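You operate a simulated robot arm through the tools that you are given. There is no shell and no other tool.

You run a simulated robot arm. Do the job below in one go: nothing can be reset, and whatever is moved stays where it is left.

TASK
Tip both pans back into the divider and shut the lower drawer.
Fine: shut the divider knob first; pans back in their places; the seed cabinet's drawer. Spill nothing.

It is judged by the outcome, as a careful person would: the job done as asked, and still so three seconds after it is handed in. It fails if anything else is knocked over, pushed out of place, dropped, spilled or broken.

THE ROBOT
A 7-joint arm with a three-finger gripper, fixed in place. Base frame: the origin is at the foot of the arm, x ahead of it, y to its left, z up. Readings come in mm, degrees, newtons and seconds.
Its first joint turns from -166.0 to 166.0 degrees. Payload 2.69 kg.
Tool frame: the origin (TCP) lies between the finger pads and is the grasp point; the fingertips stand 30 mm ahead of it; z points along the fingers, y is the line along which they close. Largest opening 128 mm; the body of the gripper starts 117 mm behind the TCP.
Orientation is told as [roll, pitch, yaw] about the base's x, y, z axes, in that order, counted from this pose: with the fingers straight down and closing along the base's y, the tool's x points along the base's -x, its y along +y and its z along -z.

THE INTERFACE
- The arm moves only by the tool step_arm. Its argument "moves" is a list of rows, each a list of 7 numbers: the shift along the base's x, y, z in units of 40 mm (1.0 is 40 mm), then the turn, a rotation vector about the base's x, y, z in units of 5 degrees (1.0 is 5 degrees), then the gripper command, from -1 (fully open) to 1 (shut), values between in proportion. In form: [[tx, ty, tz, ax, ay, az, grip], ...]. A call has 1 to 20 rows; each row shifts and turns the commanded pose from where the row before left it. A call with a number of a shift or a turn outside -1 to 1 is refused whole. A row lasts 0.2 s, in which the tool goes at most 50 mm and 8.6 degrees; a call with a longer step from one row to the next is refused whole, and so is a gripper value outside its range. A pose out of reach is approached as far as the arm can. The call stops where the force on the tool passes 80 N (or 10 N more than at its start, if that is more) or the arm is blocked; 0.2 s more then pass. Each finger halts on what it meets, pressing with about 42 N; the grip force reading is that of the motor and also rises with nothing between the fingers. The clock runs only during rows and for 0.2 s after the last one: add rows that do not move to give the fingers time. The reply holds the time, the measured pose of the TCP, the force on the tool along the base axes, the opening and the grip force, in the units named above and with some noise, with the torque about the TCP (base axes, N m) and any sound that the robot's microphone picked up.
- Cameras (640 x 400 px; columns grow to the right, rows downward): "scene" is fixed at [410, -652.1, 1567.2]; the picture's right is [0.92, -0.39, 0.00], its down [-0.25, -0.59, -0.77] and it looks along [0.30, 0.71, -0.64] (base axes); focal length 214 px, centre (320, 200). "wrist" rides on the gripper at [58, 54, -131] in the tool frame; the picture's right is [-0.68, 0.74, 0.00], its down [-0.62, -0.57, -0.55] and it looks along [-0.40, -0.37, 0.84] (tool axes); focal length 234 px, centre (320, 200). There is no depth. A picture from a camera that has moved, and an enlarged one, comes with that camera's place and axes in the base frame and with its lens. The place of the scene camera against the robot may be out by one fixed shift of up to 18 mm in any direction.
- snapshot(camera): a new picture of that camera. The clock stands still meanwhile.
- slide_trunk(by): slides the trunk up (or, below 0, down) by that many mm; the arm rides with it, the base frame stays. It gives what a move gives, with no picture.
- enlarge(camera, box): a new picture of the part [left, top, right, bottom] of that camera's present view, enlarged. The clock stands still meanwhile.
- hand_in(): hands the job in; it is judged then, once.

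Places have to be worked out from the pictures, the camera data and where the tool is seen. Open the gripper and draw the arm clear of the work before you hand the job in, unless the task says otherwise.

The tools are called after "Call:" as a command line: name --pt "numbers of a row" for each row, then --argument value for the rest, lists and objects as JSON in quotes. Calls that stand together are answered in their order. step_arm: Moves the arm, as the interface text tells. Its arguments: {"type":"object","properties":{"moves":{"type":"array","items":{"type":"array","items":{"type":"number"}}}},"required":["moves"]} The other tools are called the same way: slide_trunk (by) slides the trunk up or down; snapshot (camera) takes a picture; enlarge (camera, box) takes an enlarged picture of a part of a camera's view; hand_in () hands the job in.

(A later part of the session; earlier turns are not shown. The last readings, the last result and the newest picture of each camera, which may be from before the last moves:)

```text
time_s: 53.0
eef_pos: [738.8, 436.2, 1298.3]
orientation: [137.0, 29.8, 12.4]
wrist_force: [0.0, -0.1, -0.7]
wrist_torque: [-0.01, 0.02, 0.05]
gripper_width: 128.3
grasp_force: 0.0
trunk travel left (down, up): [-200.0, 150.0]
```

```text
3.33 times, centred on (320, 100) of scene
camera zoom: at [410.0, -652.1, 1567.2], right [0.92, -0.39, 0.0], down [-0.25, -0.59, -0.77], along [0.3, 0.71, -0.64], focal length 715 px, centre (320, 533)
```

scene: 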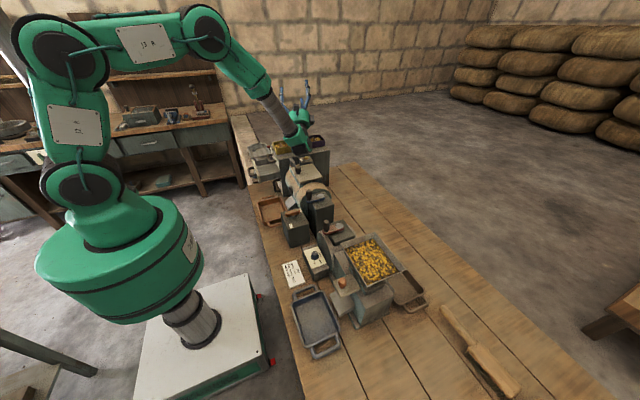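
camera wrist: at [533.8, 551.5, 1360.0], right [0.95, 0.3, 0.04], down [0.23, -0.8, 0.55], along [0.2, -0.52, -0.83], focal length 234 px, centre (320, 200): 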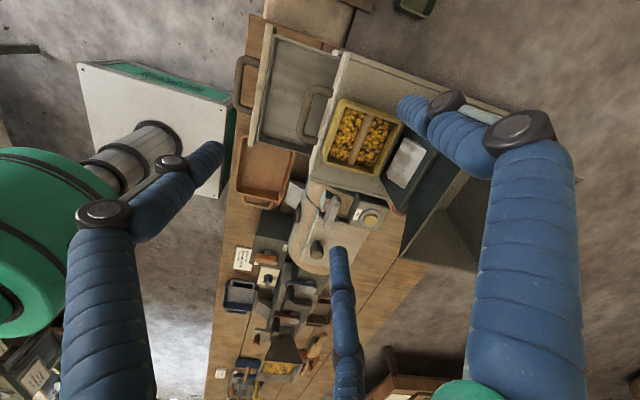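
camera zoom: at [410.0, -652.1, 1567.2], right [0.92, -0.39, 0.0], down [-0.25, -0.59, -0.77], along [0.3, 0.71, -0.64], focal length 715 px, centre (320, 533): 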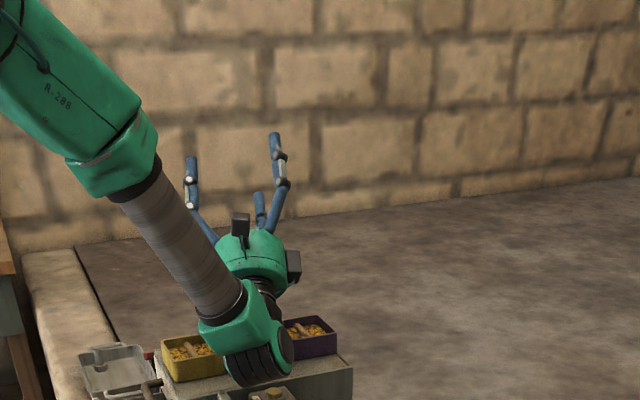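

The full 130° tip is reachable with zero contact force. I'll rotate back upright, then go to the pre-grasp line above the yellow pan, leaning 12° away from the hopper with the fingers opened to about 118 mm.

Call:
step_arm --pt "0 0.07 0 -1 0 0 -1" --pt "0 0.07 0 -1 0 0 -1" --pt "0 0.07 0 -1 0 0 -1" --pt "0 0.07 0 -1 0 0 -1" --pt "0 0.07 0 -1 0 0 -1" --pt "0 0.07 0 -1 0 0 -1" --pt "0 0.07 0 -1 0 0 -1" --pt "0 0.07 0 -1 0 0 -1" --pt "0 0.07 0 -1 0 0 -1" --pt "0 0.07 0 -1 0 0 -1" --pt "0 0.07 0 -1 0 0 -1" --pt "0 0.07 0 -1 0 0 -1" --pt "0 0.07 0 -1 0 0 -1" --pt "0 0.07 0 -1 0 0 -1" --pt "0 0.07 0 -1 0 0 -1" --pt "0 0.07 0 -1 0 0 -1" --pt "0 0.07 0 -1 0 0 -1" --pt "0 0.07 0 -1 0 0 -1" --pt "0 0 0 -1 0 0 -1" --pt "0 0 0 -1 0 0 -1"

Call:
step_arm --pt "-0.3 0 0 -1 0 0 -1" --pt "-0.3 -0.1 0 -1 0 0 -1" --pt "-0.3 -0.1 0 -1 0 0 -1" --pt "-0.3 -0.1 0 -1 0 0 -1" --pt "-0.3 -0.1 0 -1 0 0 -0.9" --pt "-0.3 -0.1 0 -1 0 0 -0.844" --pt "-0.6 -0.1 0 0 0 0 -0.844" --pt "-0.6 -0.1 0 0 0 0 -0.844" --pt "-0.4 -0.1 0 0 0 0 -0.844" --pt "0 -0.1 -0.4 0 0 0 -0.844" --pt "0 0 -0.6 0 0 0 -0.844" --pt "0 0 -0.6 0 0 0 -0.844" --pt "0 0 -0.4 0 0 0 -0.844" --pt "0 0 0 0 0 0 -0.844"

Call:
snapshot --camera "wrist"

Call:
enlarge --camera "scene" --box '[230, 90, 358, 170]'

```text
time_s: 57.2
eef_pos: [738.0, 486.8, 1298.7]
orientation: [31.9, 5.4, -31.7]
wrist_force: [-0.1, 0.5, 0.1]
wrist_torque: [0.04, -0.01, 0.0]
gripper_width: 128.3
grasp_force: 0.1
trunk travel left (down, up): [-200.0, 150.0]
```

```text
time_s: 60.2
eef_pos: [601.8, 450.2, 1219.3]
orientation: [6.4, -10.1, -30.5]
wrist_force: [-0.7, -0.5, 0.0]
wrist_torque: [-0.03, 0.01, 0.0]
gripper_width: 118.0
grasp_force: 0.1
trunk travel left (down, up): [-200.0, 150.0]
```

```text
taken
camera wrist: at [551.2, 525.8, 1343.3], right [0.93, 0.3, 0.2], down [0.13, -0.8, 0.58], along [0.34, -0.52, -0.79], focal length 234 px, centre (320, 200)
```

wrist: 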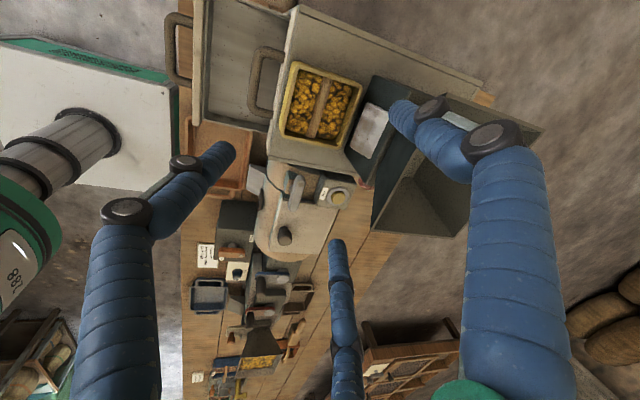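

```text
5.00 times, centred on (294, 130) of scene
camera zoom: at [410.0, -652.1, 1567.2], right [0.92, -0.39, 0.0], down [-0.25, -0.59, -0.77], along [0.3, 0.71, -0.64], focal length 1072 px, centre (450, 550)
```

zoom: 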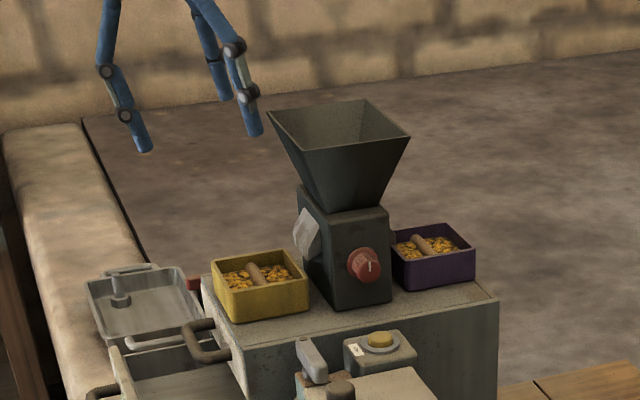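

I'm on the approach line at (602, 450, 1219). I'll zoom the wrist view once more to pin down the pan centre in y before descending.

Call:
enlarge --camera "wrist" --box '[272, 55, 368, 115]'

Call:
enlarge --camera "wrist" --box '[272, 90, 368, 150]'

```text
6.67 times, centred on (320, 85) of wrist
camera zoom: at [551.2, 525.8, 1343.3], right [0.93, 0.3, 0.2], down [0.13, -0.8, 0.58], along [0.34, -0.52, -0.79], focal length 1561 px, centre (320, 967)
```

zoom: 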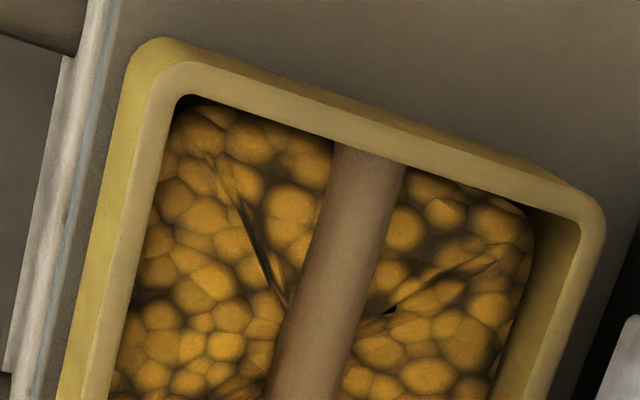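

```text
6.67 times, centred on (320, 120) of wrist
camera zoom: at [551.2, 525.8, 1343.3], right [0.93, 0.3, 0.2], down [0.13, -0.8, 0.58], along [0.34, -0.52, -0.79], focal length 1561 px, centre (320, 733)
```

zoom: 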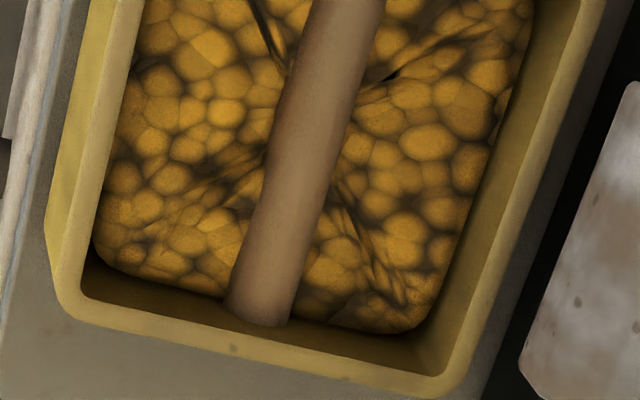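

The pan rim is consistent: x 596–684, y 418.5–502.5 at z 1040, centre (640, 460.5). I'll correct y by +10 mm and descend along the leaned tool axis to z≈1110.

Call:
step_arm --pt "0 0.26 0 0 0 0 -0.844" --pt "0.15 0 -0.69 0 0 0 -0.844" --pt "0.15 0 -0.69 0 0 0 -0.844" --pt "0.15 0 -0.69 0 0 0 -0.844" --pt "0.14 0 -0.66 0 0 0 -0.844" --pt "0 0 0 0 0 0 -0.844"

Call:
snapshot --camera "wrist"

Call:
enlarge --camera "scene" --box '[244, 100, 340, 160]'

```text
time_s: 61.6
eef_pos: [625.0, 459.9, 1108.2]
orientation: [6.4, -10.2, -30.5]
wrist_force: [-0.3, 0.6, -0.3]
wrist_torque: [0.0, 0.02, -0.01]
gripper_width: 118.1
grasp_force: 0.0
trunk travel left (down, up): [-200.0, 150.0]
```

```text
taken
camera wrist: at [573.6, 536.1, 1231.4], right [0.93, 0.3, 0.2], down [0.13, -0.8, 0.58], along [0.34, -0.52, -0.79], focal length 234 px, centre (320, 200)
```

wrist: 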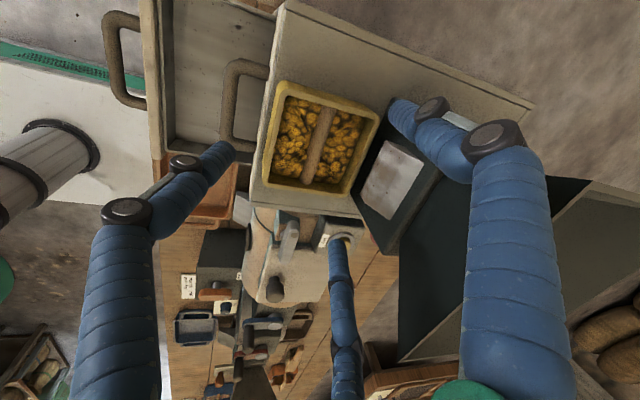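

```text
6.67 times, centred on (292, 130) of scene
camera zoom: at [410.0, -652.1, 1567.2], right [0.92, -0.39, 0.0], down [-0.25, -0.59, -0.77], along [0.3, 0.71, -0.64], focal length 1430 px, centre (507, 667)
```

zoom: 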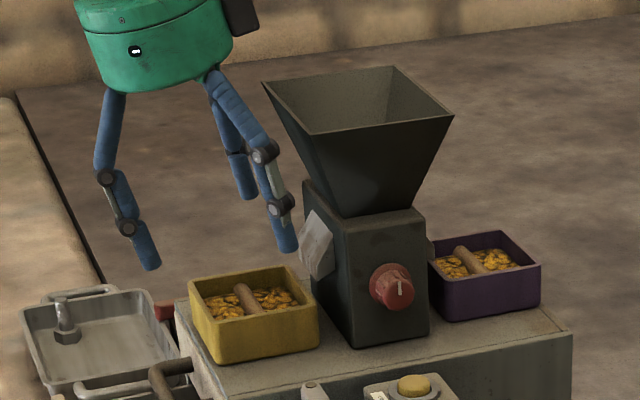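

The fingers straddle the pan nicely. The palm would come within about 10 mm of the hopper rim at my planned x, so I'll shift the grasp centre about 14 mm toward -x (TCP target ≈ 622, 460.5, 1052) and descend.

Call:
step_arm --pt "-0.025 0.01 -0.47 0 0 0 -0.844" --pt "-0.025 0.01 -0.47 0 0 0 -0.844" --pt "-0.025 0 -0.45 0 0 0 -0.844" --pt "0 0 0 0 0 0 -0.844"

Call:
snapshot --camera "wrist"

Call:
enlarge --camera "scene" --box '[244, 105, 340, 165]'

```text
time_s: 62.6
eef_pos: [620.9, 461.7, 1053.7]
orientation: [6.4, -10.2, -30.5]
wrist_force: [0.2, 0.7, -0.1]
wrist_torque: [-0.03, -0.01, 0.02]
gripper_width: 118.0
grasp_force: 0.0
trunk travel left (down, up): [-200.0, 150.0]
```

```text
taken
camera wrist: at [569.9, 536.1, 1177.7], right [0.93, 0.3, 0.2], down [0.13, -0.8, 0.58], along [0.34, -0.52, -0.79], focal length 234 px, centre (320, 200)
```

wrist: 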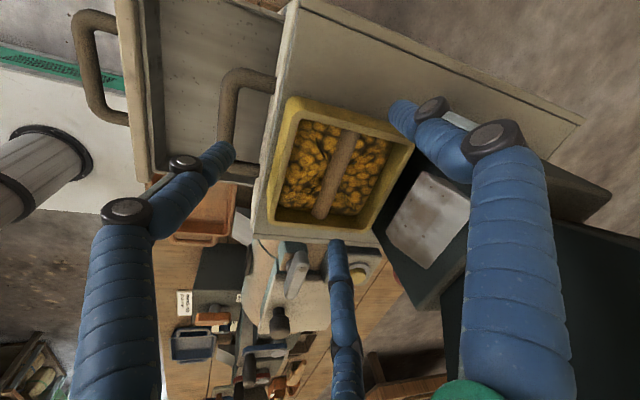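

```text
6.67 times, centred on (292, 135) of scene
camera zoom: at [410.0, -652.1, 1567.2], right [0.92, -0.39, 0.0], down [-0.25, -0.59, -0.77], along [0.3, 0.71, -0.64], focal length 1430 px, centre (507, 633)
```

zoom: 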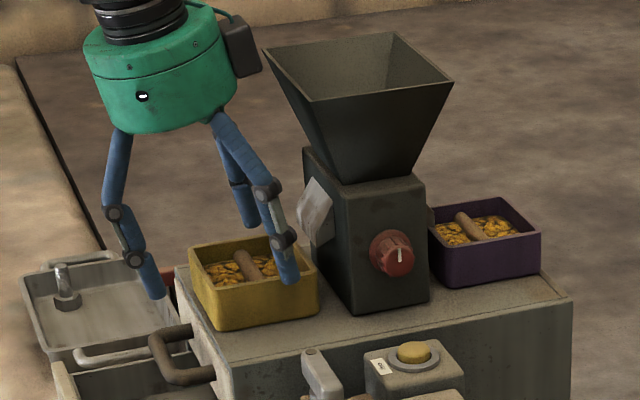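

Zero contact, with the fingers around the pan below rim level. I'll start closing in steps and watch what each finger does.

Call:
step_arm --pt "0 0 0 0 0 0 -0.7" --pt "0 0 0 0 0 0 -0.6" --pt "0 0 0 0 0 0 -0.5" --pt "0 0 0 0 0 0 -0.5"

Call:
snapshot --camera "wrist"

Call:
enlarge --camera "scene" --box '[254, 125, 318, 165]'

```text
time_s: 63.6
eef_pos: [621.3, 461.2, 1055.2]
orientation: [6.4, -10.2, -30.5]
wrist_force: [1.4, -1.3, 4.3]
wrist_torque: [-0.13, 0.12, -0.03]
gripper_width: 104.8
grasp_force: 41.7
trunk travel left (down, up): [-200.0, 150.0]
```

```text
taken
camera wrist: at [569.9, 535.9, 1178.3], right [0.93, 0.3, 0.2], down [0.13, -0.8, 0.58], along [0.34, -0.52, -0.79], focal length 234 px, centre (320, 200)
```

wrist: 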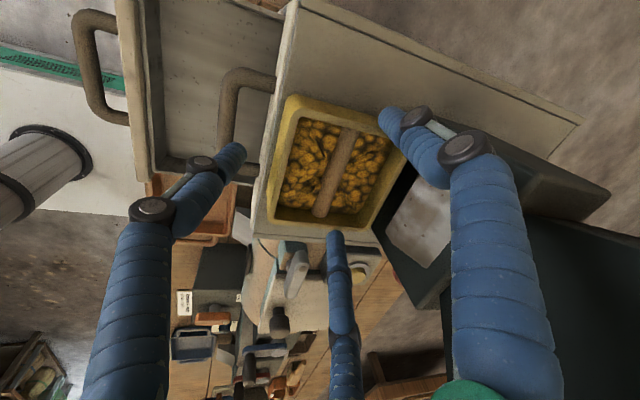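

```text
10.00 times, centred on (286, 145) of scene
camera zoom: at [410.0, -652.1, 1567.2], right [0.92, -0.39, 0.0], down [-0.25, -0.59, -0.77], along [0.3, 0.71, -0.64], focal length 2145 px, centre (660, 750)
```

zoom: 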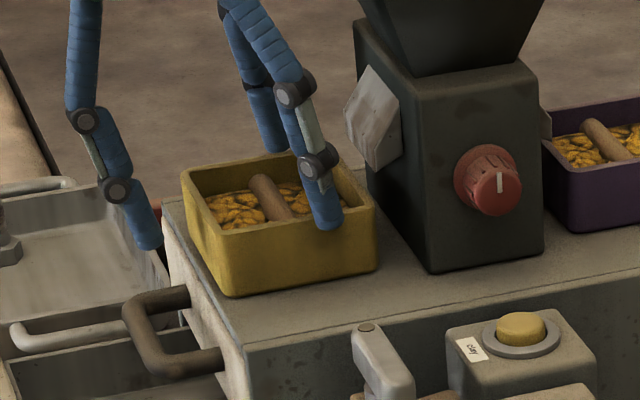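

F1 and F3 are gripping the ±y walls at about 42 N while the -x finger is still clear of its wall. I'll close a little further to see whether that third finger moves independently.

Call:
step_arm --pt "0 0 0 0 0 0 -0.35" --pt "0 0 0 0 0 0 -0.2" --pt "0 0 0 0 0 0 -0.2"

Call:
snapshot --camera "wrist"

Call:
enlarge --camera "scene" --box '[254, 125, 318, 165]'

```text
time_s: 64.4
eef_pos: [621.1, 460.6, 1056.2]
orientation: [6.4, -10.3, -30.5]
wrist_force: [2.0, 0.0, 6.6]
wrist_torque: [-0.04, -0.16, -0.01]
gripper_width: 105.1
grasp_force: 41.9
trunk travel left (down, up): [-200.0, 150.0]
```

```text
taken
camera wrist: at [569.8, 535.9, 1178.2], right [0.93, 0.3, 0.2], down [0.13, -0.8, 0.58], along [0.34, -0.52, -0.79], focal length 234 px, centre (320, 200)
```

wrist: 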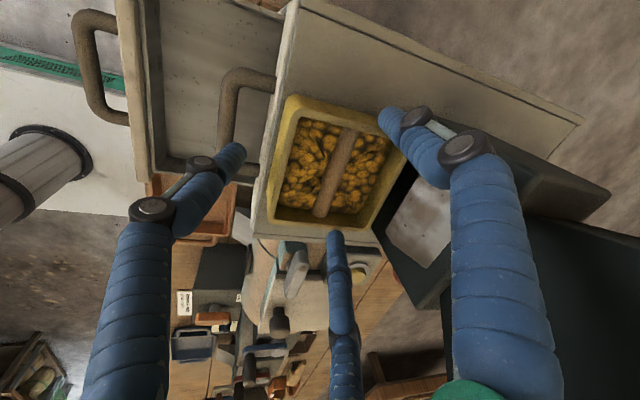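

```text
10.00 times, centred on (286, 145) of scene
camera zoom: at [410.0, -652.1, 1567.2], right [0.92, -0.39, 0.0], down [-0.25, -0.59, -0.77], along [0.3, 0.71, -0.64], focal length 2145 px, centre (660, 750)
```

zoom: 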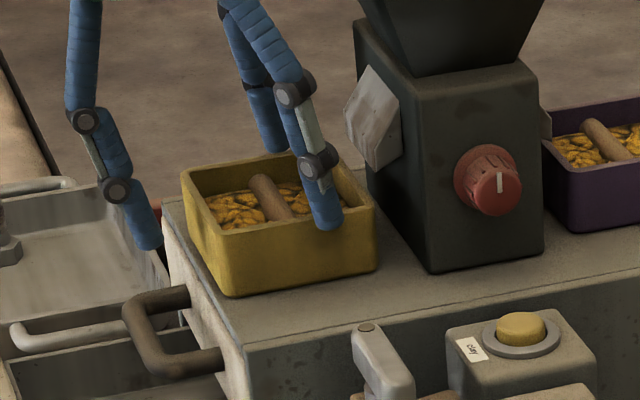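

The fingers are coupled (one actuator), so it's effectively a two-finger pinch on the ±y walls with the third finger idle; that's fine if the contact line passes through the pan's centre. A black box on the hand also sits close to the hopper at this yaw, so I'll release, rise, and re-yaw to +90°, which puts both boxes on the -x side.

Call:
step_arm --pt "0 0 0 0 0 0 -0.7" --pt "0 0 0 0 0 0 -0.844" --pt "0 0 0 0 0 0 -0.844" --pt "-0.06 0 0.3 0 0 0 -0.844" --pt "-0.1 0 0.5 0 0 0 -0.844" --pt "-0.15 0 0.7 0 0 0 -0.844" --pt "-0.2 0 0.9 0 0 0 -0.844" --pt "-0.2 0 0.9 0 0 0 -0.844" --pt "-0.2 0 0.9 0 0 0 -0.844" --pt "-0.2 0 0.9 0 0 0 -0.844" --pt "-0.2 0 0.5 0 0 0 -0.844" --pt "0 0 0 0 0 0 -0.844"

Call:
enlarge --camera "scene" --box '[244, 105, 340, 165]'

Call:
enlarge --camera "wrist" --box '[240, 40, 400, 140]'

```text
time_s: 67.0
eef_pos: [568.8, 458.9, 1279.8]
orientation: [6.3, -10.1, -30.5]
wrist_force: [0.6, 0.2, -0.2]
wrist_torque: [0.01, -0.02, -0.04]
gripper_width: 118.0
grasp_force: 0.0
trunk travel left (down, up): [-200.0, 150.0]
```

```text
6.67 times, centred on (292, 135) of scene
camera zoom: at [410.0, -652.1, 1567.2], right [0.92, -0.39, 0.0], down [-0.25, -0.59, -0.77], along [0.3, 0.71, -0.64], focal length 1430 px, centre (507, 633)
```

zoom: 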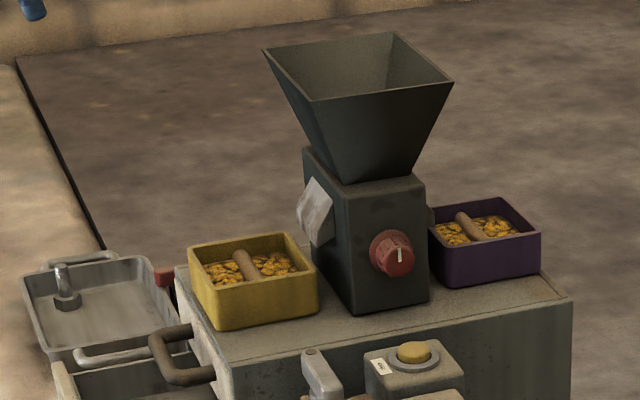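

```text
4.00 times, centred on (320, 90) of wrist
camera zoom: at [517.7, 534.9, 1403.0], right [0.93, 0.3, 0.2], down [0.13, -0.8, 0.58], along [0.34, -0.52, -0.79], focal length 937 px, centre (320, 640)
```

zoom: 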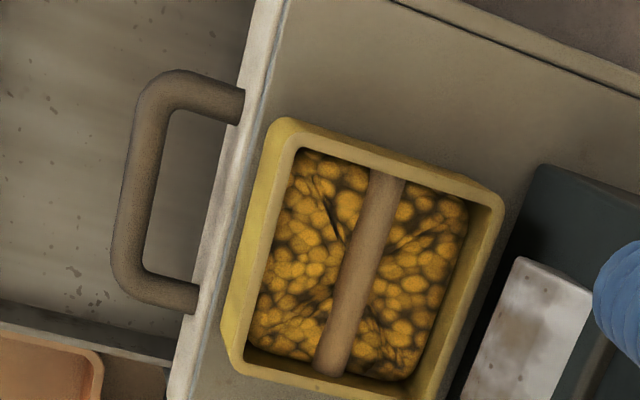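

The yellow pan hasn't shifted. Now I'll straighten, yaw by +120° to reach +90°, and apply a 5° lean.

Call:
step_arm --pt "0 0 0 0 0.8 0 -0.844" --pt "0 0 0 0 0.8 0 -0.844" --pt "0 0 0 0 0.8 0 -0.844" --pt "0 0 0 0 0 1 -0.844" --pt "0 0 0 0 0 1 -0.844" --pt "0 0 0 0 0 1 -0.844" --pt "0 0 0 0 0 1 -0.844" --pt "0 0 0 0 0 1 -0.844" --pt "0 0 0 0 0 1 -0.844" --pt "0 0 0 0 0 1 -0.844" --pt "0 0 0 0 0 1 -0.844" --pt "0 0 0 0 0 1 -0.844" --pt "0 0 0 0 0 1 -0.844" --pt "0 0 0 0 0 1 -0.844" --pt "0 0 0 0 0 1 -0.844" --pt "0 0 0 0 0 1 -0.844" --pt "0 0 0 0 0 1 -0.844" --pt "0 0 0 0 0 1 -0.844" --pt "0 0 0 0 0 1 -0.844" --pt "0 0 0 0 0 1 -0.844"

Call:
step_arm --pt "0 0 0 0 0 1 -0.844" --pt "0 0 0 0 0 1 -0.844" --pt "0 0 0 0 0 1 -0.844" --pt "0 0 0 0 0 1 -0.844" --pt "0 0 0 0 0 1 -0.844" --pt "0 0 0 0 0 1 -0.844" --pt "0 0 0 0 0 1 -0.844" --pt "0 0 0 0 -1 0.1 -0.844" --pt "0 0 0 0 0 0 -0.844"

Call:
snapshot --camera "wrist"

Call:
snapshot --camera "scene"

```text
time_s: 71.2
eef_pos: [569.8, 460.0, 1279.8]
orientation: [0.3, 0.1, 55.0]
wrist_force: [0.4, -0.2, -0.7]
wrist_torque: [0.01, 0.0, -0.01]
gripper_width: 118.2
grasp_force: 0.1
trunk travel left (down, up): [-200.0, 150.0]
```

```text
time_s: 73.2
eef_pos: [568.3, 461.9, 1280.7]
orientation: [-4.8, 0.1, 90.4]
wrist_force: [0.1, -0.5, 0.6]
wrist_torque: [0.01, -0.04, 0.0]
gripper_width: 118.0
grasp_force: 0.1
trunk travel left (down, up): [-200.0, 150.0]
```

```text
taken
camera wrist: at [503.8, 402.9, 1405.9], right [-0.74, 0.67, -0.06], down [0.51, 0.62, 0.59], along [0.44, 0.41, -0.8], focal length 234 px, centre (320, 200)
```

wrist: 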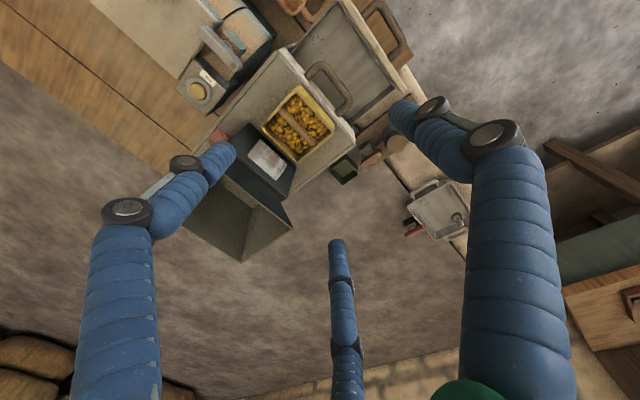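

```text
taken
```

scene: 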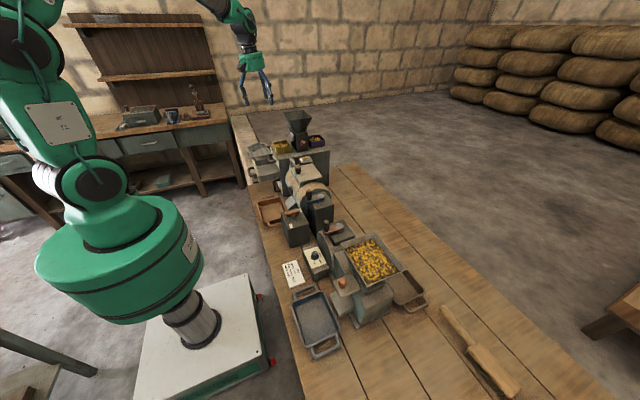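

Yaw +90° is reached. I'll dry-run the pour tip again in this wrist configuration, hand empty, over the hopper at z≈1305.

Call:
step_arm --pt "0.5 0.1 0.3 0 0 0 -0.844" --pt "0.8 0.2 0.3 0 0 0 -0.844" --pt "0.8 0.2 0 0 0 0 -0.844" --pt "0.8 0.2 0 0 0 0 -0.844" --pt "0.65 0.2 0 0 0 0 -0.844" --pt "0 0 0 1 0 0 -0.844" --pt "0 0 0 1 0 0 -0.844" --pt "0 0 0 1 0 0 -0.844" --pt "0 0 0 1 0 0 -0.844" --pt "0 0 0 1 0 0 -0.844" --pt "0 0 0 1 0 0 -0.844" --pt "0 -0.07 0 1 0 0 -0.844" --pt "0 -0.07 0 1 0 0 -0.844" --pt "0 -0.07 0 1 0 0 -0.844" --pt "0 -0.07 0 1 0 0 -0.844" --pt "0 -0.07 0 1 0 0 -0.844" --pt "0 -0.07 0 1 0 0 -0.844" --pt "0 -0.07 0 1 0 0 -0.844" --pt "0 0 0 0 0 0 -0.844"

Call:
step_arm --pt "0 -0.07 0 1 0 0 -0.844" --pt "0 -0.07 0 1 0 0 -0.844" --pt "0 -0.07 0 1 0 0 -0.844" --pt "0 -0.07 0 1 0 0 -0.844" --pt "0 -0.07 0 1 0 0 -0.844" --pt "0 -0.07 0 1 0 0 -0.844" --pt "0 -0.07 0 1 0 0 -0.844" --pt "0 -0.07 0 1 0 0 -0.844" --pt "0 -0.07 0 1 0 0 -0.844" --pt "0 -0.07 0 1 0 0 -0.844" --pt "0 -0.07 0 1 0 0 -0.844" --pt "0 -0.07 0 1 0 0 -0.844" --pt "0 -0.07 0 1 0 0 -0.844" --pt "0 0 0 0 0 0 -0.844"

Call:
enlarge --camera "scene" --box '[240, 60, 400, 160]'

```text
time_s: 77.2
eef_pos: [711.5, 476.8, 1302.6]
orientation: [-5.8, -64.9, 91.2]
wrist_force: [1.5, 1.0, 0.2]
wrist_torque: [0.03, 0.01, 0.02]
gripper_width: 117.9
grasp_force: 0.0
trunk travel left (down, up): [-200.0, 150.0]
```

```text
time_s: 80.2
eef_pos: [712.4, 442.0, 1303.1]
orientation: [175.7, -50.0, -90.8]
wrist_force: [0.6, -0.4, -0.2]
wrist_torque: [0.05, -0.01, 0.03]
gripper_width: 118.1
grasp_force: 0.1
trunk travel left (down, up): [-200.0, 150.0]
```

```text
4.00 times, centred on (320, 110) of scene
camera zoom: at [410.0, -652.1, 1567.2], right [0.92, -0.39, 0.0], down [-0.25, -0.59, -0.77], along [0.3, 0.71, -0.64], focal length 858 px, centre (320, 560)
```

zoom: 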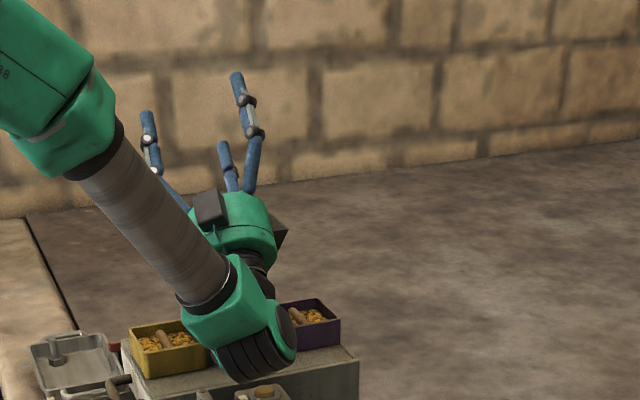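

The full tip is reachable here too, with no contact. I'll rotate back and go to the pre-grasp above the yellow pan.

Call:
step_arm --pt "0 0.07 0 -1 0 0 -0.844" --pt "0 0.07 0 -1 0 0 -0.844" --pt "0 0.07 0 -1 0 0 -0.844" --pt "0 0.07 0 -1 0 0 -0.844" --pt "0 0.07 0 -1 0 0 -0.844" --pt "0 0.07 0 -1 0 0 -0.844" --pt "0 0.07 0 -1 0 0 -0.844" --pt "0 0.07 0 -1 0 0 -0.844" --pt "0 0.07 0 -1 0 0 -0.844" --pt "0 0.07 0 -1 0 0 -0.844" --pt "0 0.07 0 -1 0 0 -0.844" --pt "0 0.07 0 -1 0 0 -0.844" --pt "0 0.07 0 -1 0 0 -0.844" --pt "0 0 0 -1 0 0 -0.844" --pt "0 0 0 -1 0 0 -0.844" --pt "0 0 0 -1 0 0 -0.844" --pt "0 0 0 -1 0 0 -0.844" --pt "0 0 0 -1 0 0 -0.844" --pt "0 0 0 -1 0 0 -0.844"

Call:
step_arm --pt "-0.3 0 0 -1 0 0 -0.844" --pt "-0.3 0 0 -1 0 0 -0.844" --pt "-0.3 0 0 -1 0 0 -0.844" --pt "-0.3 0 0 -1 0 0 -0.844" --pt "-0.3 0 0 -1 0 0 -0.844" --pt "-0.3 0 0 -1 0 0 -0.844" --pt "-0.3 0 0 -1 0 0 -0.844" --pt "-0.8 0 0 0 0 0 -0.844" --pt "0 0 -0.9 0 0 0 -0.844" --pt "0 0 -0.9 0 0 0 -0.844" --pt "0 0 0 0 0 0 -0.844"

Call:
snapshot --camera "wrist"

```text
time_s: 84.2
eef_pos: [709.6, 477.0, 1302.6]
orientation: [-5.1, -34.8, 90.6]
wrist_force: [0.1, -0.4, 0.6]
wrist_torque: [0.03, -0.01, 0.03]
gripper_width: 118.2
grasp_force: 0.0
trunk travel left (down, up): [-200.0, 150.0]
```

```text
time_s: 86.6
eef_pos: [596.0, 479.0, 1230.7]
orientation: [-4.7, 0.2, 90.6]
wrist_force: [0.6, 0.3, -0.2]
wrist_torque: [0.02, 0.03, 0.02]
gripper_width: 118.2
grasp_force: 0.0
trunk travel left (down, up): [-200.0, 150.0]
```

```text
taken
camera wrist: at [531.9, 419.9, 1356.7], right [-0.74, 0.67, -0.06], down [0.51, 0.62, 0.59], along [0.43, 0.41, -0.8], focal length 234 px, centre (320, 200)
```

wrist: 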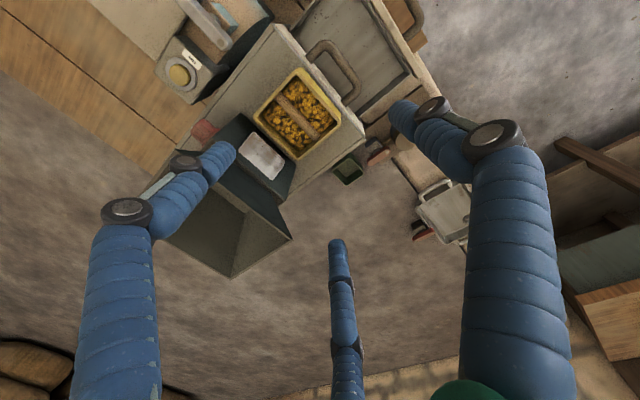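

I'll correct y by -18.5 mm and descend along the 5°-leaned axis to z≈1110, then check.

Call:
step_arm --pt "0 -0.46 0 0 0 -0.1 -0.844" --pt "0.06 0 -0.75 0 0 0 -0.844" --pt "0.06 0 -0.75 0 0 0 -0.844" --pt "0.06 0 -0.75 0 0 0 -0.844" --pt "0.06 0 -0.75 0 0 0 -0.844" --pt "0 0 0 0 0 0 -0.844"

Call:
snapshot --camera "wrist"

Call:
enlarge --camera "scene" --box '[244, 105, 340, 165]'

```text
time_s: 88.0
eef_pos: [604.7, 461.8, 1109.7]
orientation: [-4.7, 0.1, 90.0]
wrist_force: [-0.2, 0.7, -0.2]
wrist_torque: [-0.05, 0.05, -0.01]
gripper_width: 118.1
grasp_force: 0.1
trunk travel left (down, up): [-200.0, 150.0]
```

```text
taken
camera wrist: at [540.3, 403.6, 1236.5], right [-0.73, 0.68, -0.06], down [0.52, 0.62, 0.59], along [0.44, 0.4, -0.8], focal length 234 px, centre (320, 200)
```

wrist: 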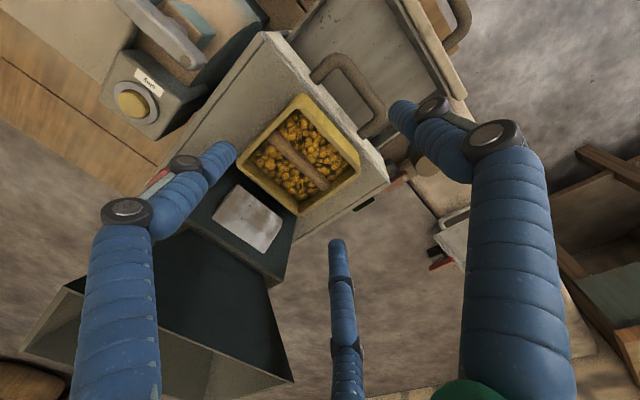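

```text
6.67 times, centred on (292, 135) of scene
camera zoom: at [410.0, -652.1, 1567.2], right [0.92, -0.39, 0.0], down [-0.25, -0.59, -0.77], along [0.3, 0.71, -0.64], focal length 1430 px, centre (507, 633)
```

zoom: 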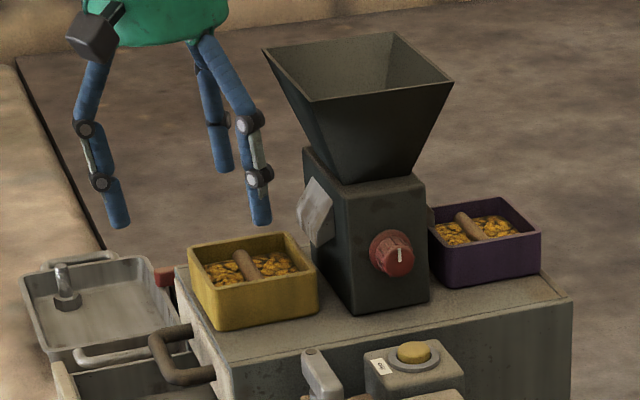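

Alignment looks right: F2 and F3 bracket the ±y walls at mid-length. I'll descend the last 64 mm to the grasp height.

Call:
step_arm --pt "0.045 -0.01 -0.53 0 0 0 -0.844" --pt "0.045 -0.01 -0.53 0 0 0 -0.844" --pt "0.045 -0.01 -0.53 0 0 0 -0.844" --pt "0 0 0 0 0 0 -0.844"

Call:
snapshot --camera "wrist"

Call:
enlarge --camera "scene" --box '[244, 115, 324, 165]'

```text
time_s: 89.0
eef_pos: [609.5, 457.6, 1046.5]
orientation: [-4.7, 0.2, 90.0]
wrist_force: [0.9, 1.1, -0.3]
wrist_torque: [0.01, 0.0, 0.0]
gripper_width: 117.9
grasp_force: 0.1
trunk travel left (down, up): [-200.0, 150.0]
```

```text
taken
camera wrist: at [545.5, 400.7, 1173.5], right [-0.73, 0.68, -0.06], down [0.52, 0.62, 0.59], along [0.44, 0.4, -0.8], focal length 234 px, centre (320, 200)
```

wrist: 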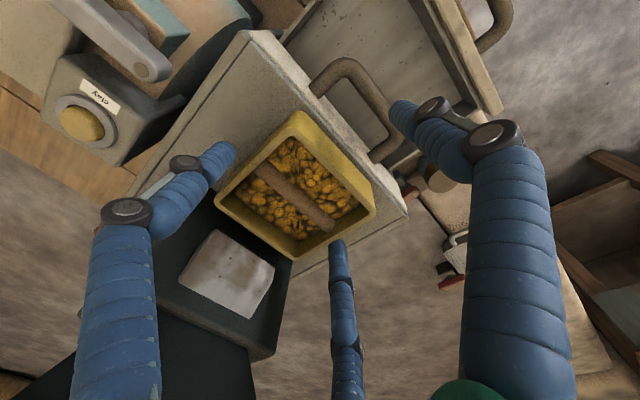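

```text
8.00 times, centred on (284, 140) of scene
camera zoom: at [410.0, -652.1, 1567.2], right [0.92, -0.39, 0.0], down [-0.25, -0.59, -0.77], along [0.3, 0.71, -0.64], focal length 1716 px, centre (608, 680)
```

zoom: 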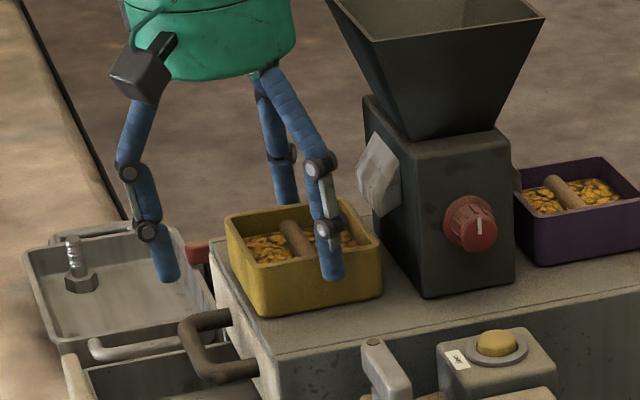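

F2 and F3 straddle the pan's ±y walls at mid-length, about 26 mm deep, and F1 is clear. I'll close to grip and then lift only 8 mm to test.

Call:
step_arm --pt "0 0 0 0 0 0 -0.7" --pt "0 0 0 0 0 0 -0.6" --pt "0 0 0 0 0 0 -0.4" --pt "0 0 0 0 0 0 -0.2" --pt "0 0 0 0 0 0 -0.2"

Call:
enlarge --camera "scene" --box '[244, 115, 324, 165]'

Call:
step_arm --pt "0 0 0.1 0 0 0 -0.2" --pt "0 0 0.1 0 0 0 -0.2" --pt "0 0 0 0 0 0 -0.2"

Call:
enlarge --camera "scene" --box '[244, 115, 324, 165]'

Call:
snapshot --camera "wrist"

```text
time_s: 90.2
eef_pos: [610.5, 458.9, 1050.2]
orientation: [-4.8, 0.0, 90.0]
wrist_force: [6.8, 5.1, 19.1]
wrist_torque: [0.05, -0.78, 0.11]
gripper_width: 106.0
grasp_force: 22.2
trunk travel left (down, up): [-200.0, 150.0]
```

```text
8.00 times, centred on (284, 140) of scene
camera zoom: at [410.0, -652.1, 1567.2], right [0.92, -0.39, 0.0], down [-0.25, -0.59, -0.77], along [0.3, 0.71, -0.64], focal length 1716 px, centre (608, 680)
```

zoom: 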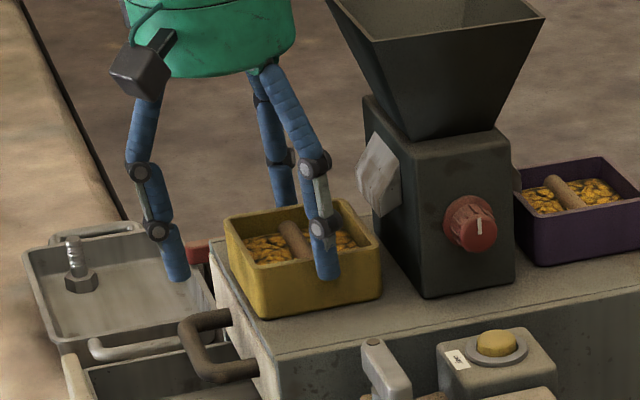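

```text
time_s: 91.0
eef_pos: [608.9, 457.8, 1054.0]
orientation: [-4.7, 0.1, 90.0]
wrist_force: [-0.8, 0.0, -2.2]
wrist_torque: [0.0, 0.08, -0.03]
gripper_width: 105.3
grasp_force: 21.3
trunk travel left (down, up): [-200.0, 150.0]
```

```text
8.00 times, centred on (284, 140) of scene
camera zoom: at [410.0, -652.1, 1567.2], right [0.92, -0.39, 0.0], down [-0.25, -0.59, -0.77], along [0.3, 0.71, -0.64], focal length 1716 px, centre (608, 680)
```

zoom: 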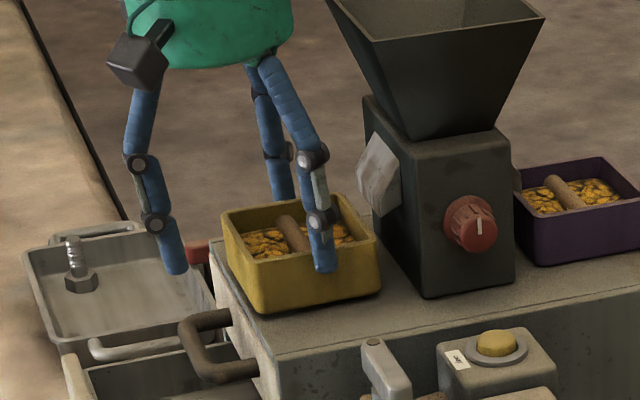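

```text
taken
camera wrist: at [545.2, 400.8, 1181.1], right [-0.73, 0.68, -0.06], down [0.52, 0.62, 0.59], along [0.44, 0.4, -0.8], focal length 234 px, centre (320, 200)
```

wrist: 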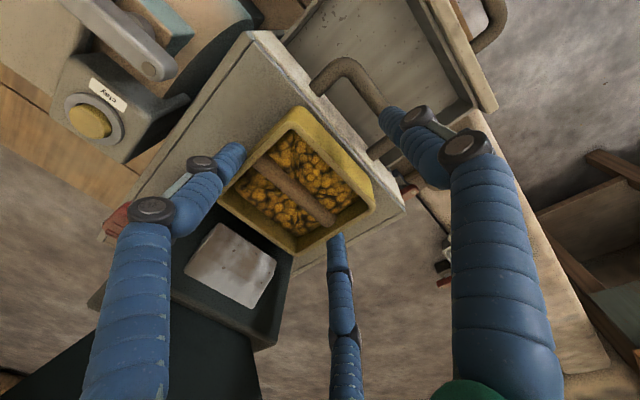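

The pan lifted cleanly with the hand (about 2 N of weight), level and steady. Grip reads 21 N, so I'll squeeze a bit more and lift another 20 mm with a small -x shift, checking for slip.

Call:
step_arm --pt "0 0 0 0 0 0 0.2" --pt "0 0 0 0 0 0 0.5" --pt "-0.1 0 0.25 0 0 0 0.5" --pt "-0.1 0 0.25 0 0 0 0.5" --pt "0 0 0 0 0 0 0.5"

Call:
enlarge --camera "scene" --box '[244, 115, 324, 165]'

Call:
snapshot --camera "wrist"

```text
time_s: 92.2
eef_pos: [600.6, 458.3, 1075.6]
orientation: [-4.8, 0.2, 90.1]
wrist_force: [0.1, 0.6, -2.4]
wrist_torque: [0.0, 0.07, 0.02]
gripper_width: 104.9
grasp_force: 41.7
trunk travel left (down, up): [-200.0, 150.0]
```

```text
8.00 times, centred on (284, 140) of scene
camera zoom: at [410.0, -652.1, 1567.2], right [0.92, -0.39, 0.0], down [-0.25, -0.59, -0.77], along [0.3, 0.71, -0.64], focal length 1716 px, centre (608, 680)
```

zoom: 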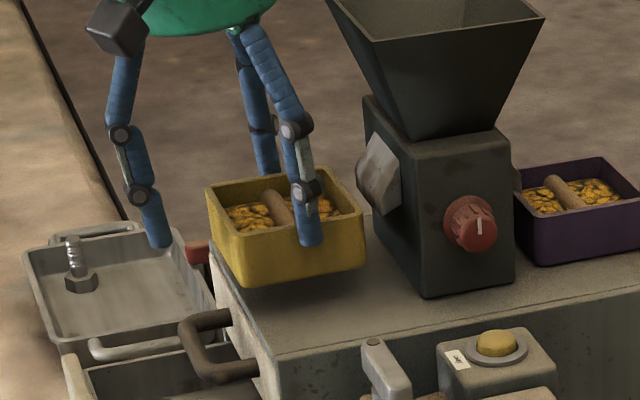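

```text
taken
camera wrist: at [537.2, 400.8, 1201.8], right [-0.73, 0.68, -0.06], down [0.52, 0.62, 0.59], along [0.44, 0.4, -0.8], focal length 234 px, centre (320, 200)
```

wrist: 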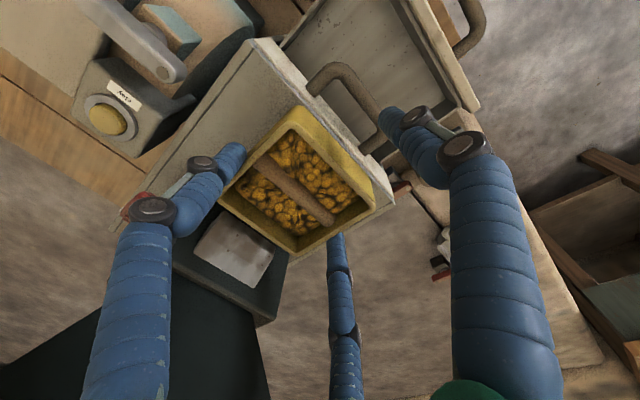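

Grip is at 41.7 N and the pan is stable. I'll lift straight up to about 1270 (pan bottom well above the rim), then move over the hopper with the pouring lip near its middle.

Call:
step_arm --pt "0 0 0.6 0 0 0 0.5" --pt "0 0 0.8 0 0 0 0.5" --pt "0 0 0.9 0 0 0 0.5" --pt "0 0 0.9 0 0 0 0.5" --pt "0 0 0.9 0 0 0 0.5" --pt "0 0 0.8 0 0 0 0.5" --pt "0 0 0 0 0 0 0.5" --pt "0.4 0.1 0 0 0 0 0.5" --pt "0.6 0.25 0 0 0 0 0.5" --pt "0.6 0.25 0 0 0 0 0.5" --pt "0.6 0.25 0 0 0 0 0.5" --pt "0.4 0.2 0 0 0 0 0.5" --pt "0.17 0.1 0 0 0 0 0.5" --pt "0 0 0 0 0 0 0.5"

Call:
snapshot --camera "wrist"

Call:
enlarge --camera "scene" --box '[240, 70, 352, 140]'

```text
time_s: 95.2
eef_pos: [713.5, 504.1, 1272.0]
orientation: [-4.7, 0.2, 90.0]
wrist_force: [-0.7, -0.2, -2.7]
wrist_torque: [0.01, 0.06, 0.01]
gripper_width: 104.7
grasp_force: 42.3
trunk travel left (down, up): [-200.0, 150.0]
```

```text
taken
camera wrist: at [649.0, 447.0, 1396.9], right [-0.73, 0.68, -0.06], down [0.52, 0.62, 0.59], along [0.44, 0.4, -0.8], focal length 234 px, centre (320, 200)
```

wrist: 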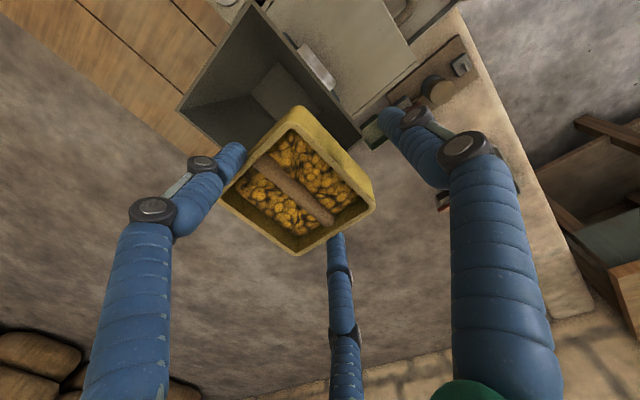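

```text
5.71 times, centred on (296, 105) of scene
camera zoom: at [410.0, -652.1, 1567.2], right [0.92, -0.39, 0.0], down [-0.25, -0.59, -0.77], along [0.3, 0.71, -0.64], focal length 1226 px, centre (457, 743)
```

zoom: 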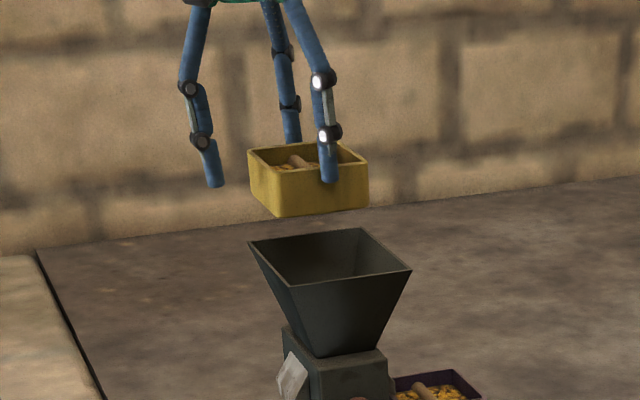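

The pan is centred in x above the hopper (about 700–787 against the rim's 682–799). I'll begin tipping about x slowly to 30°, then check that the pan isn't slipping.

Call:
step_arm --pt "0 0 0 0.6 0 0 0.5" --pt "0 0 0 0.6 0 0 0.5" --pt "0 0 0 0.6 0 0 0.5" --pt "0 0 0 0.6 0 0 0.5" --pt "0 0 0 0.6 0 0 0.5" --pt "0 0 0 0.6 0 0 0.5" --pt "0 0 0 0.6 0 0 0.5" --pt "0 0 0 0.6 0 0 0.5" --pt "0 0 0 0.6 0 0 0.5" --pt "0 0 0 0.6 0 0 0.5" --pt "0 0 0 0 0 0 0.5"

Call:
snapshot --camera "wrist"

Call:
enlarge --camera "scene" --box '[240, 70, 352, 140]'

```text
time_s: 97.6
eef_pos: [714.2, 505.0, 1271.0]
orientation: [-4.6, -29.9, 90.0]
wrist_force: [-0.7, -0.8, -3.7]
wrist_torque: [-0.02, 0.06, 0.02]
gripper_width: 104.7
grasp_force: 42.3
trunk travel left (down, up): [-200.0, 150.0]
```

```text
taken
camera wrist: at [649.0, 390.9, 1351.4], right [-0.73, 0.62, 0.28], down [0.52, 0.24, 0.82], along [0.44, 0.75, -0.49], focal length 234 px, centre (320, 200)
```

wrist: 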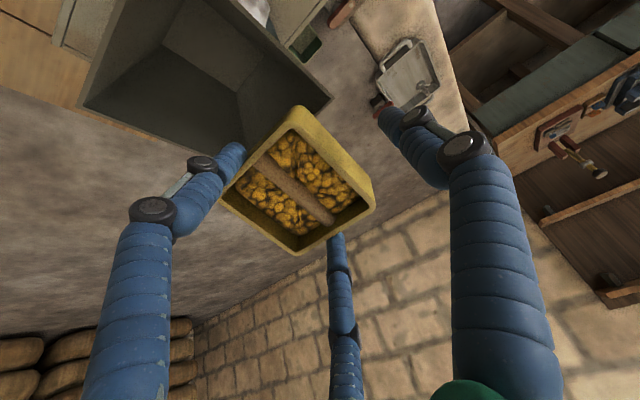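

```text
5.71 times, centred on (296, 105) of scene
camera zoom: at [410.0, -652.1, 1567.2], right [0.92, -0.39, 0.0], down [-0.25, -0.59, -0.77], along [0.3, 0.71, -0.64], focal length 1226 px, centre (457, 743)
```

zoom: 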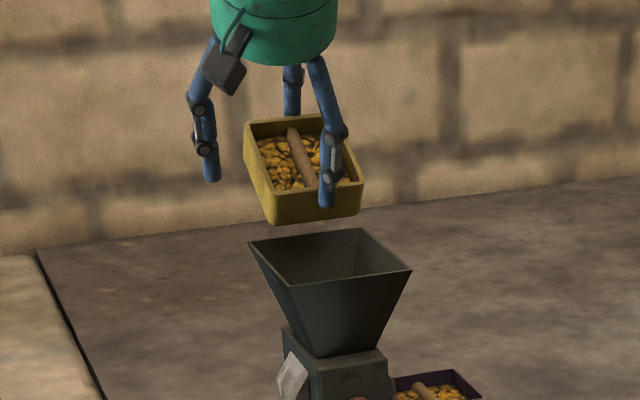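

The pan is fixed in the grip and nothing has fallen. I'll continue to 60° while shifting y to keep the lip over the hopper.

Call:
step_arm --pt "0 -0.035 0 0.6 0 0 0.5" --pt "0 -0.035 0 0.6 0 0 0.5" --pt "0 -0.035 0 0.6 0 0 0.5" --pt "0 -0.035 0 0.6 0 0 0.5" --pt "0 -0.035 0 0.6 0 0 0.5" --pt "0 -0.035 0 0.6 0 0 0.5" --pt "0 -0.035 0 0.6 0 0 0.5" --pt "0 -0.035 0 0.6 0 0 0.5" --pt "0 -0.035 0 0.6 0 0 0.5" --pt "0 -0.035 0 0.6 0 0 0.5" --pt "0 0 0 0 0 0 0.5"

Call:
snapshot --camera "wrist"

Call:
enlarge --camera "scene" --box '[240, 70, 352, 140]'

```text
time_s: 100.0
eef_pos: [712.1, 489.6, 1271.4]
orientation: [-4.7, -59.9, 90.0]
wrist_force: [-0.4, -1.1, -1.8]
wrist_torque: [-0.09, 0.07, 0.03]
gripper_width: 104.8
grasp_force: 42.7
trunk travel left (down, up): [-200.0, 150.0]
```

```text
taken
camera wrist: at [648.4, 352.4, 1284.3], right [-0.73, 0.39, 0.56], down [0.52, -0.2, 0.83], along [0.44, 0.9, -0.05], focal length 234 px, centre (320, 200)
```

wrist: 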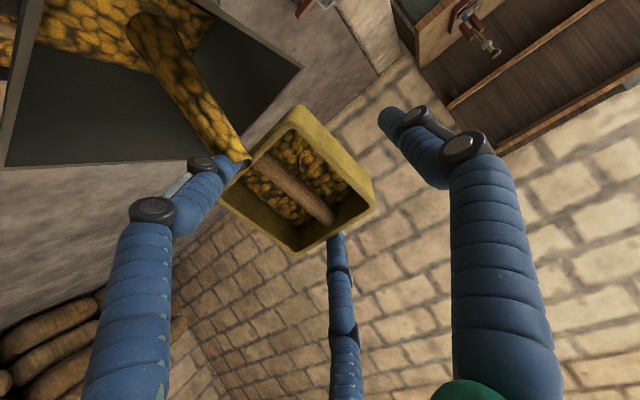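

```text
5.71 times, centred on (296, 105) of scene
camera zoom: at [410.0, -652.1, 1567.2], right [0.92, -0.39, 0.0], down [-0.25, -0.59, -0.77], along [0.3, 0.71, -0.64], focal length 1226 px, centre (457, 743)
```

zoom: 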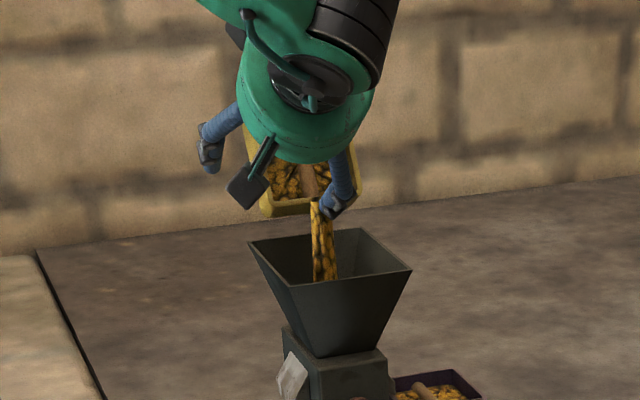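

Corn is pouring in a stream from the lip well inside the hopper, and the hopper is holding it. I'll hold here a moment to let it run, then look.

Call:
step_arm --pt "0 0 0 0 0 0 0.5" --pt "0 0 0 0 0 0 0.5" --pt "0 0 0 0 0 0 0.5" --pt "0 0 0 0 0 0 0.5" --pt "0 0 0 0 0 0 0.5"

Call:
enlarge --camera "wrist" --box '[0, 0, 384, 240]'

Call:
enlarge --camera "scene" --box '[264, 95, 344, 145]'

```text
time_s: 101.2
eef_pos: [712.6, 490.8, 1271.8]
orientation: [-4.6, -59.8, 90.0]
wrist_force: [0.3, -0.2, -1.1]
wrist_torque: [-0.02, 0.03, 0.01]
gripper_width: 104.8
grasp_force: 42.2
trunk travel left (down, up): [-200.0, 150.0]
```

```text
1.67 times, centred on (192, 120) of wrist
camera zoom: at [648.3, 352.4, 1284.3], right [-0.73, 0.39, 0.55], down [0.52, -0.2, 0.83], along [0.44, 0.9, -0.05], focal length 390 px, centre (533, 333)
```

zoom: 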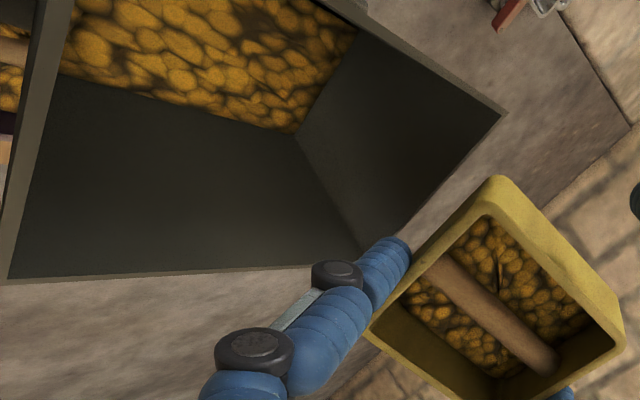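

```text
8.00 times, centred on (304, 120) of scene
camera zoom: at [410.0, -652.1, 1567.2], right [0.92, -0.39, 0.0], down [-0.25, -0.59, -0.77], along [0.3, 0.71, -0.64], focal length 1716 px, centre (448, 840)
```

zoom: 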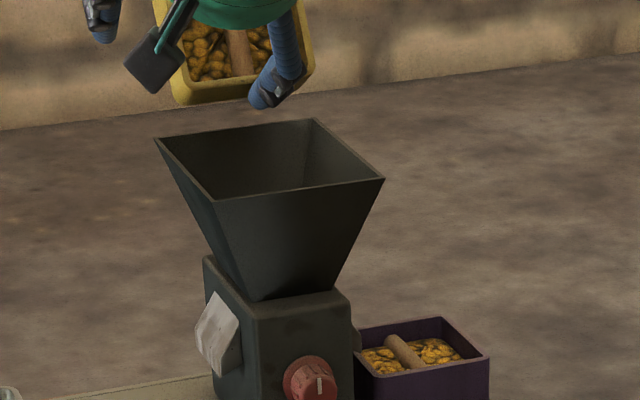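

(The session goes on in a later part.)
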